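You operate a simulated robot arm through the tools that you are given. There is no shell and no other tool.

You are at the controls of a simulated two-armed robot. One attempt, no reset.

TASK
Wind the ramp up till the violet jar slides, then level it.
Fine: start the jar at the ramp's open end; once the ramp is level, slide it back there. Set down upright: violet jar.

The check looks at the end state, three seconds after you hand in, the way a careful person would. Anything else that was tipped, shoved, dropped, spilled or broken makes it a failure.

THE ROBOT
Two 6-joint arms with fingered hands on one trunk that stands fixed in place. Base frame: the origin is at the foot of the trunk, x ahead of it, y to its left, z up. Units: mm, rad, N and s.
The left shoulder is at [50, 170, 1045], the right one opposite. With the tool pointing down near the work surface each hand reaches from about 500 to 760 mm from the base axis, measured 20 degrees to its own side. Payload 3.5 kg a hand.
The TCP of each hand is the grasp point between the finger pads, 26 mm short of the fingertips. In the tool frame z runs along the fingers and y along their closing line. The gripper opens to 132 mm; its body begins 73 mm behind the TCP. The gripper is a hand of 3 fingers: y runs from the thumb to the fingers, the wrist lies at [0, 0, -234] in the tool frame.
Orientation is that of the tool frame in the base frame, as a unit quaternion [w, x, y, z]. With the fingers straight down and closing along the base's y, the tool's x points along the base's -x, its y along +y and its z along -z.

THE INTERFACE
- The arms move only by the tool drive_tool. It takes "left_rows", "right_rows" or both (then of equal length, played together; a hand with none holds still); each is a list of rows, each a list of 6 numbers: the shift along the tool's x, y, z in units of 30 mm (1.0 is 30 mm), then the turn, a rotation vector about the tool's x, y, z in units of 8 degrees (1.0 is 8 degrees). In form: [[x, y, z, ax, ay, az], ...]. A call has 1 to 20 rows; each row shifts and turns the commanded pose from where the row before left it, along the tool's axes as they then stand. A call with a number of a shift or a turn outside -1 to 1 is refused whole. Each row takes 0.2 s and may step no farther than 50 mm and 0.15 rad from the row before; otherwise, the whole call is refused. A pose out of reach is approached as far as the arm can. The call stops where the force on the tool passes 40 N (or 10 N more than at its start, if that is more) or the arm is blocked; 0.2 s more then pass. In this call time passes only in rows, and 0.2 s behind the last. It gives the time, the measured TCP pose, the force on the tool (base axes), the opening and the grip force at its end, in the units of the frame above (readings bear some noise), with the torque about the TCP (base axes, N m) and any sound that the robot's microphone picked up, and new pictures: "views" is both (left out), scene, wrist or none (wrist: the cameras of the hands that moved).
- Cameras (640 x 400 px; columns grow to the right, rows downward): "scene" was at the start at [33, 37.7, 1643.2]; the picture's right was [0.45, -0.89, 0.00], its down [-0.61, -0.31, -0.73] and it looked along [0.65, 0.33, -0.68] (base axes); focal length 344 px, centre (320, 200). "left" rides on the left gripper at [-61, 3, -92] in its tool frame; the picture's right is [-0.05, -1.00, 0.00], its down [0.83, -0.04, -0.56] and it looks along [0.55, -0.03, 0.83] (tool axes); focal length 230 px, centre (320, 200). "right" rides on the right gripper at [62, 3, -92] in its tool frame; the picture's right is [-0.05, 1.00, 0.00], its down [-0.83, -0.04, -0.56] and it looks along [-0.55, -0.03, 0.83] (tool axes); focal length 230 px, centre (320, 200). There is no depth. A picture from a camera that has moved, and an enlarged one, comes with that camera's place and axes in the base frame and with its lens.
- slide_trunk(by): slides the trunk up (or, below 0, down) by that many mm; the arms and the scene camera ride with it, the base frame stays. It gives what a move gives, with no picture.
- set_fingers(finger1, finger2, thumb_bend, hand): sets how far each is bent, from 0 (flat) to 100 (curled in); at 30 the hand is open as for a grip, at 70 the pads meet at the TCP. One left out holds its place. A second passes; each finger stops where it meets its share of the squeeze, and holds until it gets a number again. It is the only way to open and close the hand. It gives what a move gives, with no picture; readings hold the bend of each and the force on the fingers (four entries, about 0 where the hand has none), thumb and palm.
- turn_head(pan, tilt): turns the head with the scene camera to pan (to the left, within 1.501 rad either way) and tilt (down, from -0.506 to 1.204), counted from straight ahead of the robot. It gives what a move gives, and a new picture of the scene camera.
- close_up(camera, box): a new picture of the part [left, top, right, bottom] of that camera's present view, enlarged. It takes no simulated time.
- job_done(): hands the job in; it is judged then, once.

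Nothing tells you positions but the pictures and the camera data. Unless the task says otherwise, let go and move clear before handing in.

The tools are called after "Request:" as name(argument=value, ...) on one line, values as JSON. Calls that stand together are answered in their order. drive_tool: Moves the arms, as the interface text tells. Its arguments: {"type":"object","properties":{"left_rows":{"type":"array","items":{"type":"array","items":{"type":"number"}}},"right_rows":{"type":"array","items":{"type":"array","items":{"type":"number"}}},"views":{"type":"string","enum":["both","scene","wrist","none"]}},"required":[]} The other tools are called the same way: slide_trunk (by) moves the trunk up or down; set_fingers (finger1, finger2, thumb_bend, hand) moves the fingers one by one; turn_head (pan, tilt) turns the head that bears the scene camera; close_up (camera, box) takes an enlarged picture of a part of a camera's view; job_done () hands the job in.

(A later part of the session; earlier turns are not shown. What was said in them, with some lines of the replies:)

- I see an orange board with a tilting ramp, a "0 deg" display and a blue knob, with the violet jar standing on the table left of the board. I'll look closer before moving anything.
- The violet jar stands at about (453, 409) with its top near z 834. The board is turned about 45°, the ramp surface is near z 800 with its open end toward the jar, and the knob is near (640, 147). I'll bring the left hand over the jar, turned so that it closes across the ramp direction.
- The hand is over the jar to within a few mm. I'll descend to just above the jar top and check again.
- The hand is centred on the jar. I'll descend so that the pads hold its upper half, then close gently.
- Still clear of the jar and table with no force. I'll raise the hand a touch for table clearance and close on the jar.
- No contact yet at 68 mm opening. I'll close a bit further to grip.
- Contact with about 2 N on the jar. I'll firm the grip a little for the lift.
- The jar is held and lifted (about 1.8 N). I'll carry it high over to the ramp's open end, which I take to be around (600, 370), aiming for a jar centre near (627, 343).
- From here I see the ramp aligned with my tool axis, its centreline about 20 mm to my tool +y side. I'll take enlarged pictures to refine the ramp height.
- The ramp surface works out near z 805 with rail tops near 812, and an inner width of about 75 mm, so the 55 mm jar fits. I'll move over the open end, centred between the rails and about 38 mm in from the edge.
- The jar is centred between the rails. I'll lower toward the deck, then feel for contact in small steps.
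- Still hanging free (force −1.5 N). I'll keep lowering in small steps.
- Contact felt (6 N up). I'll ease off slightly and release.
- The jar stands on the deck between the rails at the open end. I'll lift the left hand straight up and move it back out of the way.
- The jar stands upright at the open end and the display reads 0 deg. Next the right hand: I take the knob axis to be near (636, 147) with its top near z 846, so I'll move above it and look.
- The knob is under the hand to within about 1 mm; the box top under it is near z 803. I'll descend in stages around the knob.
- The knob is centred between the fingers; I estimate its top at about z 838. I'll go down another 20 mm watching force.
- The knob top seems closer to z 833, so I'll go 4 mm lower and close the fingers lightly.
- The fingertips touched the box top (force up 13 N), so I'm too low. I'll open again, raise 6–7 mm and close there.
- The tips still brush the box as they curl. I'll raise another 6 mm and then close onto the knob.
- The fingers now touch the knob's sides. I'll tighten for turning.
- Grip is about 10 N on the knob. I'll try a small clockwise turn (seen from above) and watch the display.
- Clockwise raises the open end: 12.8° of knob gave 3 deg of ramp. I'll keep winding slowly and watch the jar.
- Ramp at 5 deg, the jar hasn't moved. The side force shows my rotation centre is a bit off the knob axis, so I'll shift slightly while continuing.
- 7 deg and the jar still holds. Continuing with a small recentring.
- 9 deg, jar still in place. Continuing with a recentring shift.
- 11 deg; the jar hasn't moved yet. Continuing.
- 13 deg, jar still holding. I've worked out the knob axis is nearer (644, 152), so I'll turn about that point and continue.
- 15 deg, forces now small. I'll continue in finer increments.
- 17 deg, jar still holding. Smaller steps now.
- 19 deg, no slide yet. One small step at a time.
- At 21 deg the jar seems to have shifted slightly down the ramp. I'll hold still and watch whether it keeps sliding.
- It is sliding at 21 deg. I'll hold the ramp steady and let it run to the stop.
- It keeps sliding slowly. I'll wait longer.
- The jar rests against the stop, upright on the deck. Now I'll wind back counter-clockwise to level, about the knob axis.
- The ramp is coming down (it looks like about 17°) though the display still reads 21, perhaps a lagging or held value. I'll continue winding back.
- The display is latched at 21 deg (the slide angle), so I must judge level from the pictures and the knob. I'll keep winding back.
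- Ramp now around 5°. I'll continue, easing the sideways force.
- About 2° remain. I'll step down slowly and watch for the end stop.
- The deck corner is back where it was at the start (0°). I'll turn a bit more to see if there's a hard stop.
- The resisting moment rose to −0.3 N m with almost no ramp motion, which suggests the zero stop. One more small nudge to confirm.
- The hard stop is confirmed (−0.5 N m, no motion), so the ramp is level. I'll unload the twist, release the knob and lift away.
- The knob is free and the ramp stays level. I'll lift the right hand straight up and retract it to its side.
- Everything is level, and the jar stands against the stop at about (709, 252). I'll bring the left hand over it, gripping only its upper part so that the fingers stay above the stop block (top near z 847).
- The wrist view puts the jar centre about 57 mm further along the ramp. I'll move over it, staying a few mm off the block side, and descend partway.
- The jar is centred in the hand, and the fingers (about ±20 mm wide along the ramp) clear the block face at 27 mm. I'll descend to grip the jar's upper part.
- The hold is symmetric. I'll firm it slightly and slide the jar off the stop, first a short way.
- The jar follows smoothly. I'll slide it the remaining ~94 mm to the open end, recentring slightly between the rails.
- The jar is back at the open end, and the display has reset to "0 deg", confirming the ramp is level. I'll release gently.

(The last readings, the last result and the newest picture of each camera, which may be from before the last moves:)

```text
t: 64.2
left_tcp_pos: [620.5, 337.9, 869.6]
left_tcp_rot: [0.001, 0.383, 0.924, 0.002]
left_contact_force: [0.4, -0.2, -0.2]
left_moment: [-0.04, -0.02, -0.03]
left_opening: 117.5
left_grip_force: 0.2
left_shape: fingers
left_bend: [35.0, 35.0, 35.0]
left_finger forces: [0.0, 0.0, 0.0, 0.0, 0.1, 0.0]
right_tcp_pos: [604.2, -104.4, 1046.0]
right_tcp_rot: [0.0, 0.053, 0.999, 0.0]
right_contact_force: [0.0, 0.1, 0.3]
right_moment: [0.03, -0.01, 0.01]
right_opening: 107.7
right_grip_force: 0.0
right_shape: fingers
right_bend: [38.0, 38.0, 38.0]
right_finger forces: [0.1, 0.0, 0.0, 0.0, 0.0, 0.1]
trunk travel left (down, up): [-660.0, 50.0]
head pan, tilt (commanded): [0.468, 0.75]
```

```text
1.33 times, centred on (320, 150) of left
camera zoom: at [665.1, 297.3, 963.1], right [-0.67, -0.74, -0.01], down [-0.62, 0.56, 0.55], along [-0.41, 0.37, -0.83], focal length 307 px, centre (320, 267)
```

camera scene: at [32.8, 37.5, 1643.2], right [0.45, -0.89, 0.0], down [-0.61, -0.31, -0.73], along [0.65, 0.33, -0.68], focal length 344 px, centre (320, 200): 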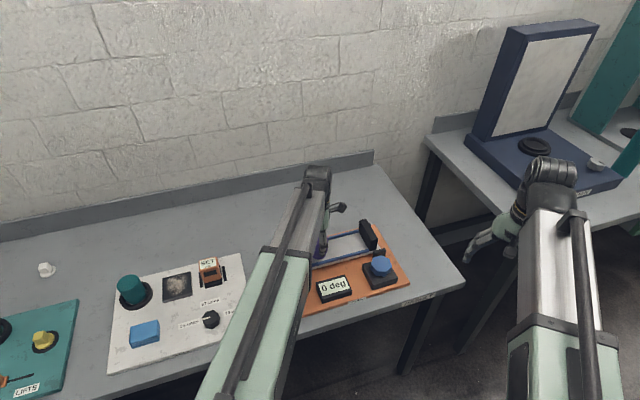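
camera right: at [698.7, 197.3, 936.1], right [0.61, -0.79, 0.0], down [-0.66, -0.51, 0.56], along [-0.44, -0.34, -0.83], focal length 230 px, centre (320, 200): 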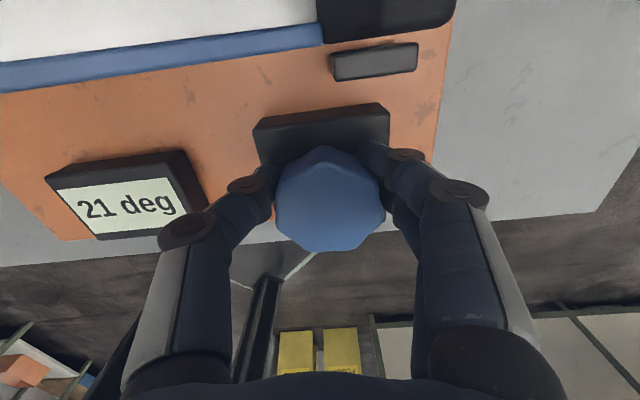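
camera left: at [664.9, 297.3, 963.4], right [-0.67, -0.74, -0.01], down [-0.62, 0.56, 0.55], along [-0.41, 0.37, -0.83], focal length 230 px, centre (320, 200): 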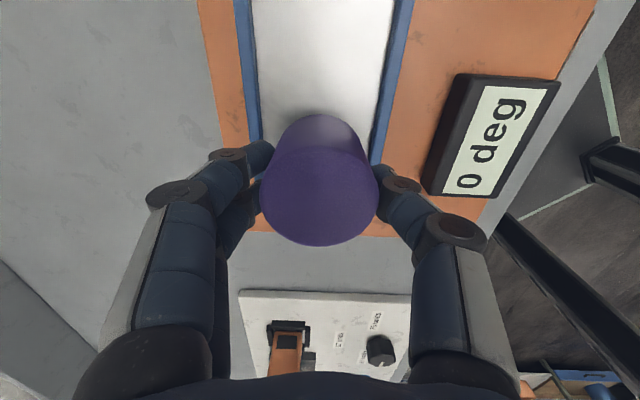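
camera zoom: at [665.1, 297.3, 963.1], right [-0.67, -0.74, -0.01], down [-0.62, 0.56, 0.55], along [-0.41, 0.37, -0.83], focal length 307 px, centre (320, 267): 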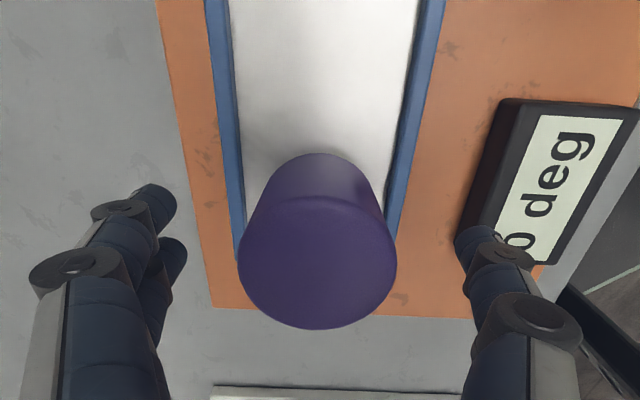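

The jar stands free on the level ramp. I'll lift the left hand straight up and retract it as before.

Request:
drive_tool(left_rows=[[0, 0, -0.7, 0, 0, 0], [0, 0, -1, 0, 0, 0], [0, 0, -1, 0, 0, 0], [0, 0, -1, 0, 0, 0], [0, 0, -1, 0, 0, 0], [1, -0.07, -0.5, 0, 0, 0], [1, -0.07, -0.3, 0, 0, 0], [1, -0.07, -0.3, 0, 0, 0], [1, -0.07, 0, 0, 0, 0], [1, -0.07, 0, 0, 0, 0], [1, -0.07, 0, 0, 0, 0], [1, 0, 0, 0, 0, 0]], views="both")

Request:
close_up(camera="scene", box=[270, 190, 430, 290])

Request:
close_up(camera="scene", box=[295, 230, 375, 280])

```text
t: 66.8
left_tcp_pos: [459.8, 479.9, 1045.6]
left_tcp_rot: [0.002, 0.383, 0.924, 0.002]
left_contact_force: [-0.6, 0.3, 1.3]
left_moment: [0.0, -0.02, 0.01]
left_opening: 117.8
left_grip_force: 0.0
left_shape: fingers
left_bend: [35.0, 35.0, 35.0]
left_finger forces: [0.0, 0.0, 0.0, 0.0, 0.0, 0.0]
right_tcp_pos: [604.5, -102.6, 1046.7]
right_tcp_rot: [0.0, 0.052, 0.999, -0.001]
right_contact_force: [0.4, 0.6, -0.7]
right_moment: [0.01, -0.01, 0.01]
right_opening: 108.0
right_grip_force: 0.1
right_shape: fingers
right_bend: [38.0, 38.0, 38.0]
right_finger forces: [0.0, 0.0, 0.0, 0.0, 0.0, 0.1]
trunk travel left (down, up): [-660.0, 50.0]
head pan, tilt (commanded): [0.468, 0.75]
camera scene: at [32.7, 38.0, 1643.2], right [0.45, -0.89, 0.0], down [-0.61, -0.31, -0.73], along [0.65, 0.33, -0.68], focal length 344 px, centre (320, 200)
camera left: at [505.3, 438.9, 1137.4], right [-0.67, -0.74, -0.01], down [-0.62, 0.56, 0.55], along [-0.41, 0.37, -0.83], focal length 230 px, centre (320, 200)
```

scene: 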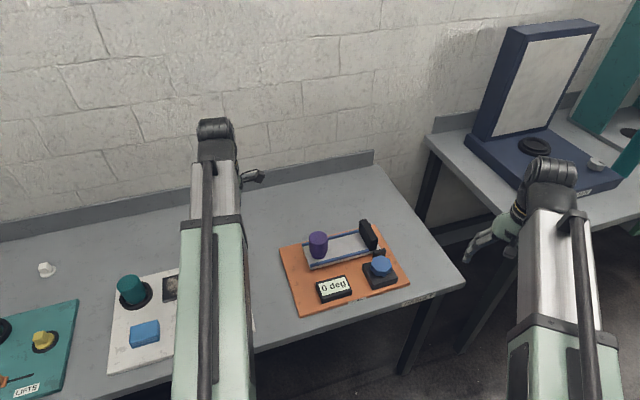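
left: 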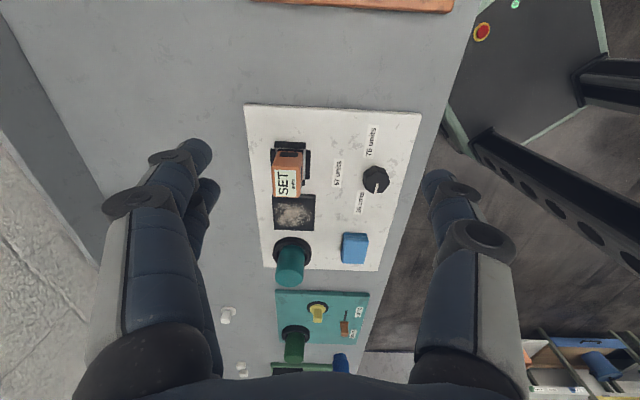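

```text
4.00 times, centred on (350, 240) of scene
camera zoom: at [32.7, 38.0, 1643.2], right [0.45, -0.89, 0.0], down [-0.61, -0.31, -0.73], along [0.65, 0.33, -0.68], focal length 1375 px, centre (200, 40)
```

zoom: 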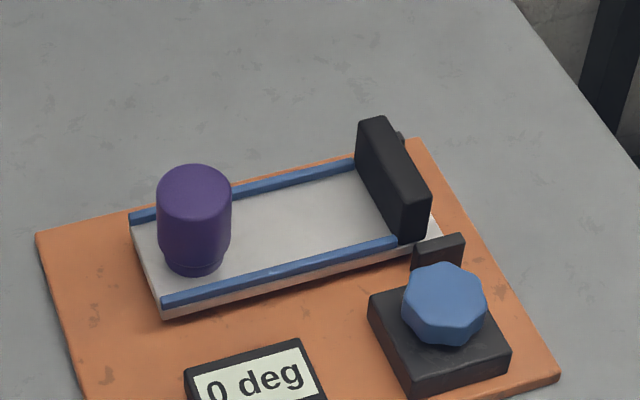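

```text
8.00 times, centred on (335, 255) of scene
camera zoom: at [32.7, 38.0, 1643.2], right [0.45, -0.89, 0.0], down [-0.61, -0.31, -0.73], along [0.65, 0.33, -0.68], focal length 2749 px, centre (200, -240)
```

zoom: 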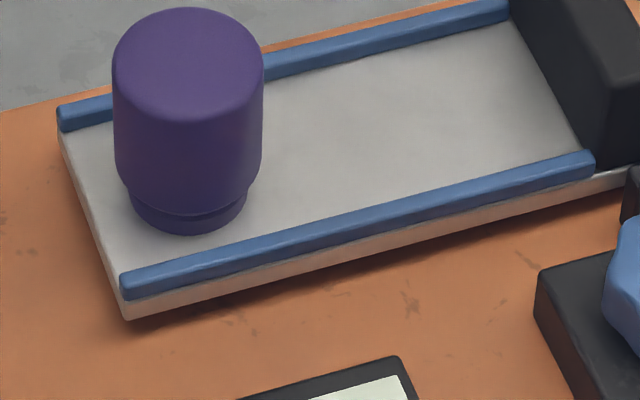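

The violet jar stands upright at the open end, the ramp is level with the display at 0 deg, and both hands are clear with nothing else moved. The jar slid at 21 deg before I levelled the ramp, so I'm handing in.

Request:
job_done()

```text
The job is handed in.
```

I handed the job in with the violet jar upright at the ramp's open end and the ramp level. The result hasn't come back yet.

- **Winding up:** I started the jar at the open end and wound the ramp up slowly. The jar began to slide at 21 deg and ran down to the stop, staying upright.
- **Levelling:** The display stayed at 21 deg while I wound back. I judged level by the knob's hard stop and by the deck corner returning to its starting place in the picture. The display read 0 deg once the jar was back at the open end.
- **Jar back:** I slid the jar along the level ramp to within a few millimetres of where it started. It is centred between the rails, about 10–15 mm from the open edge.
- **Clear:** Both hands are clear of the ramp. Nothing else was tipped or moved, though the right fingertips pressed lightly on the knob's box (about 13 N) while I was finding the grip.
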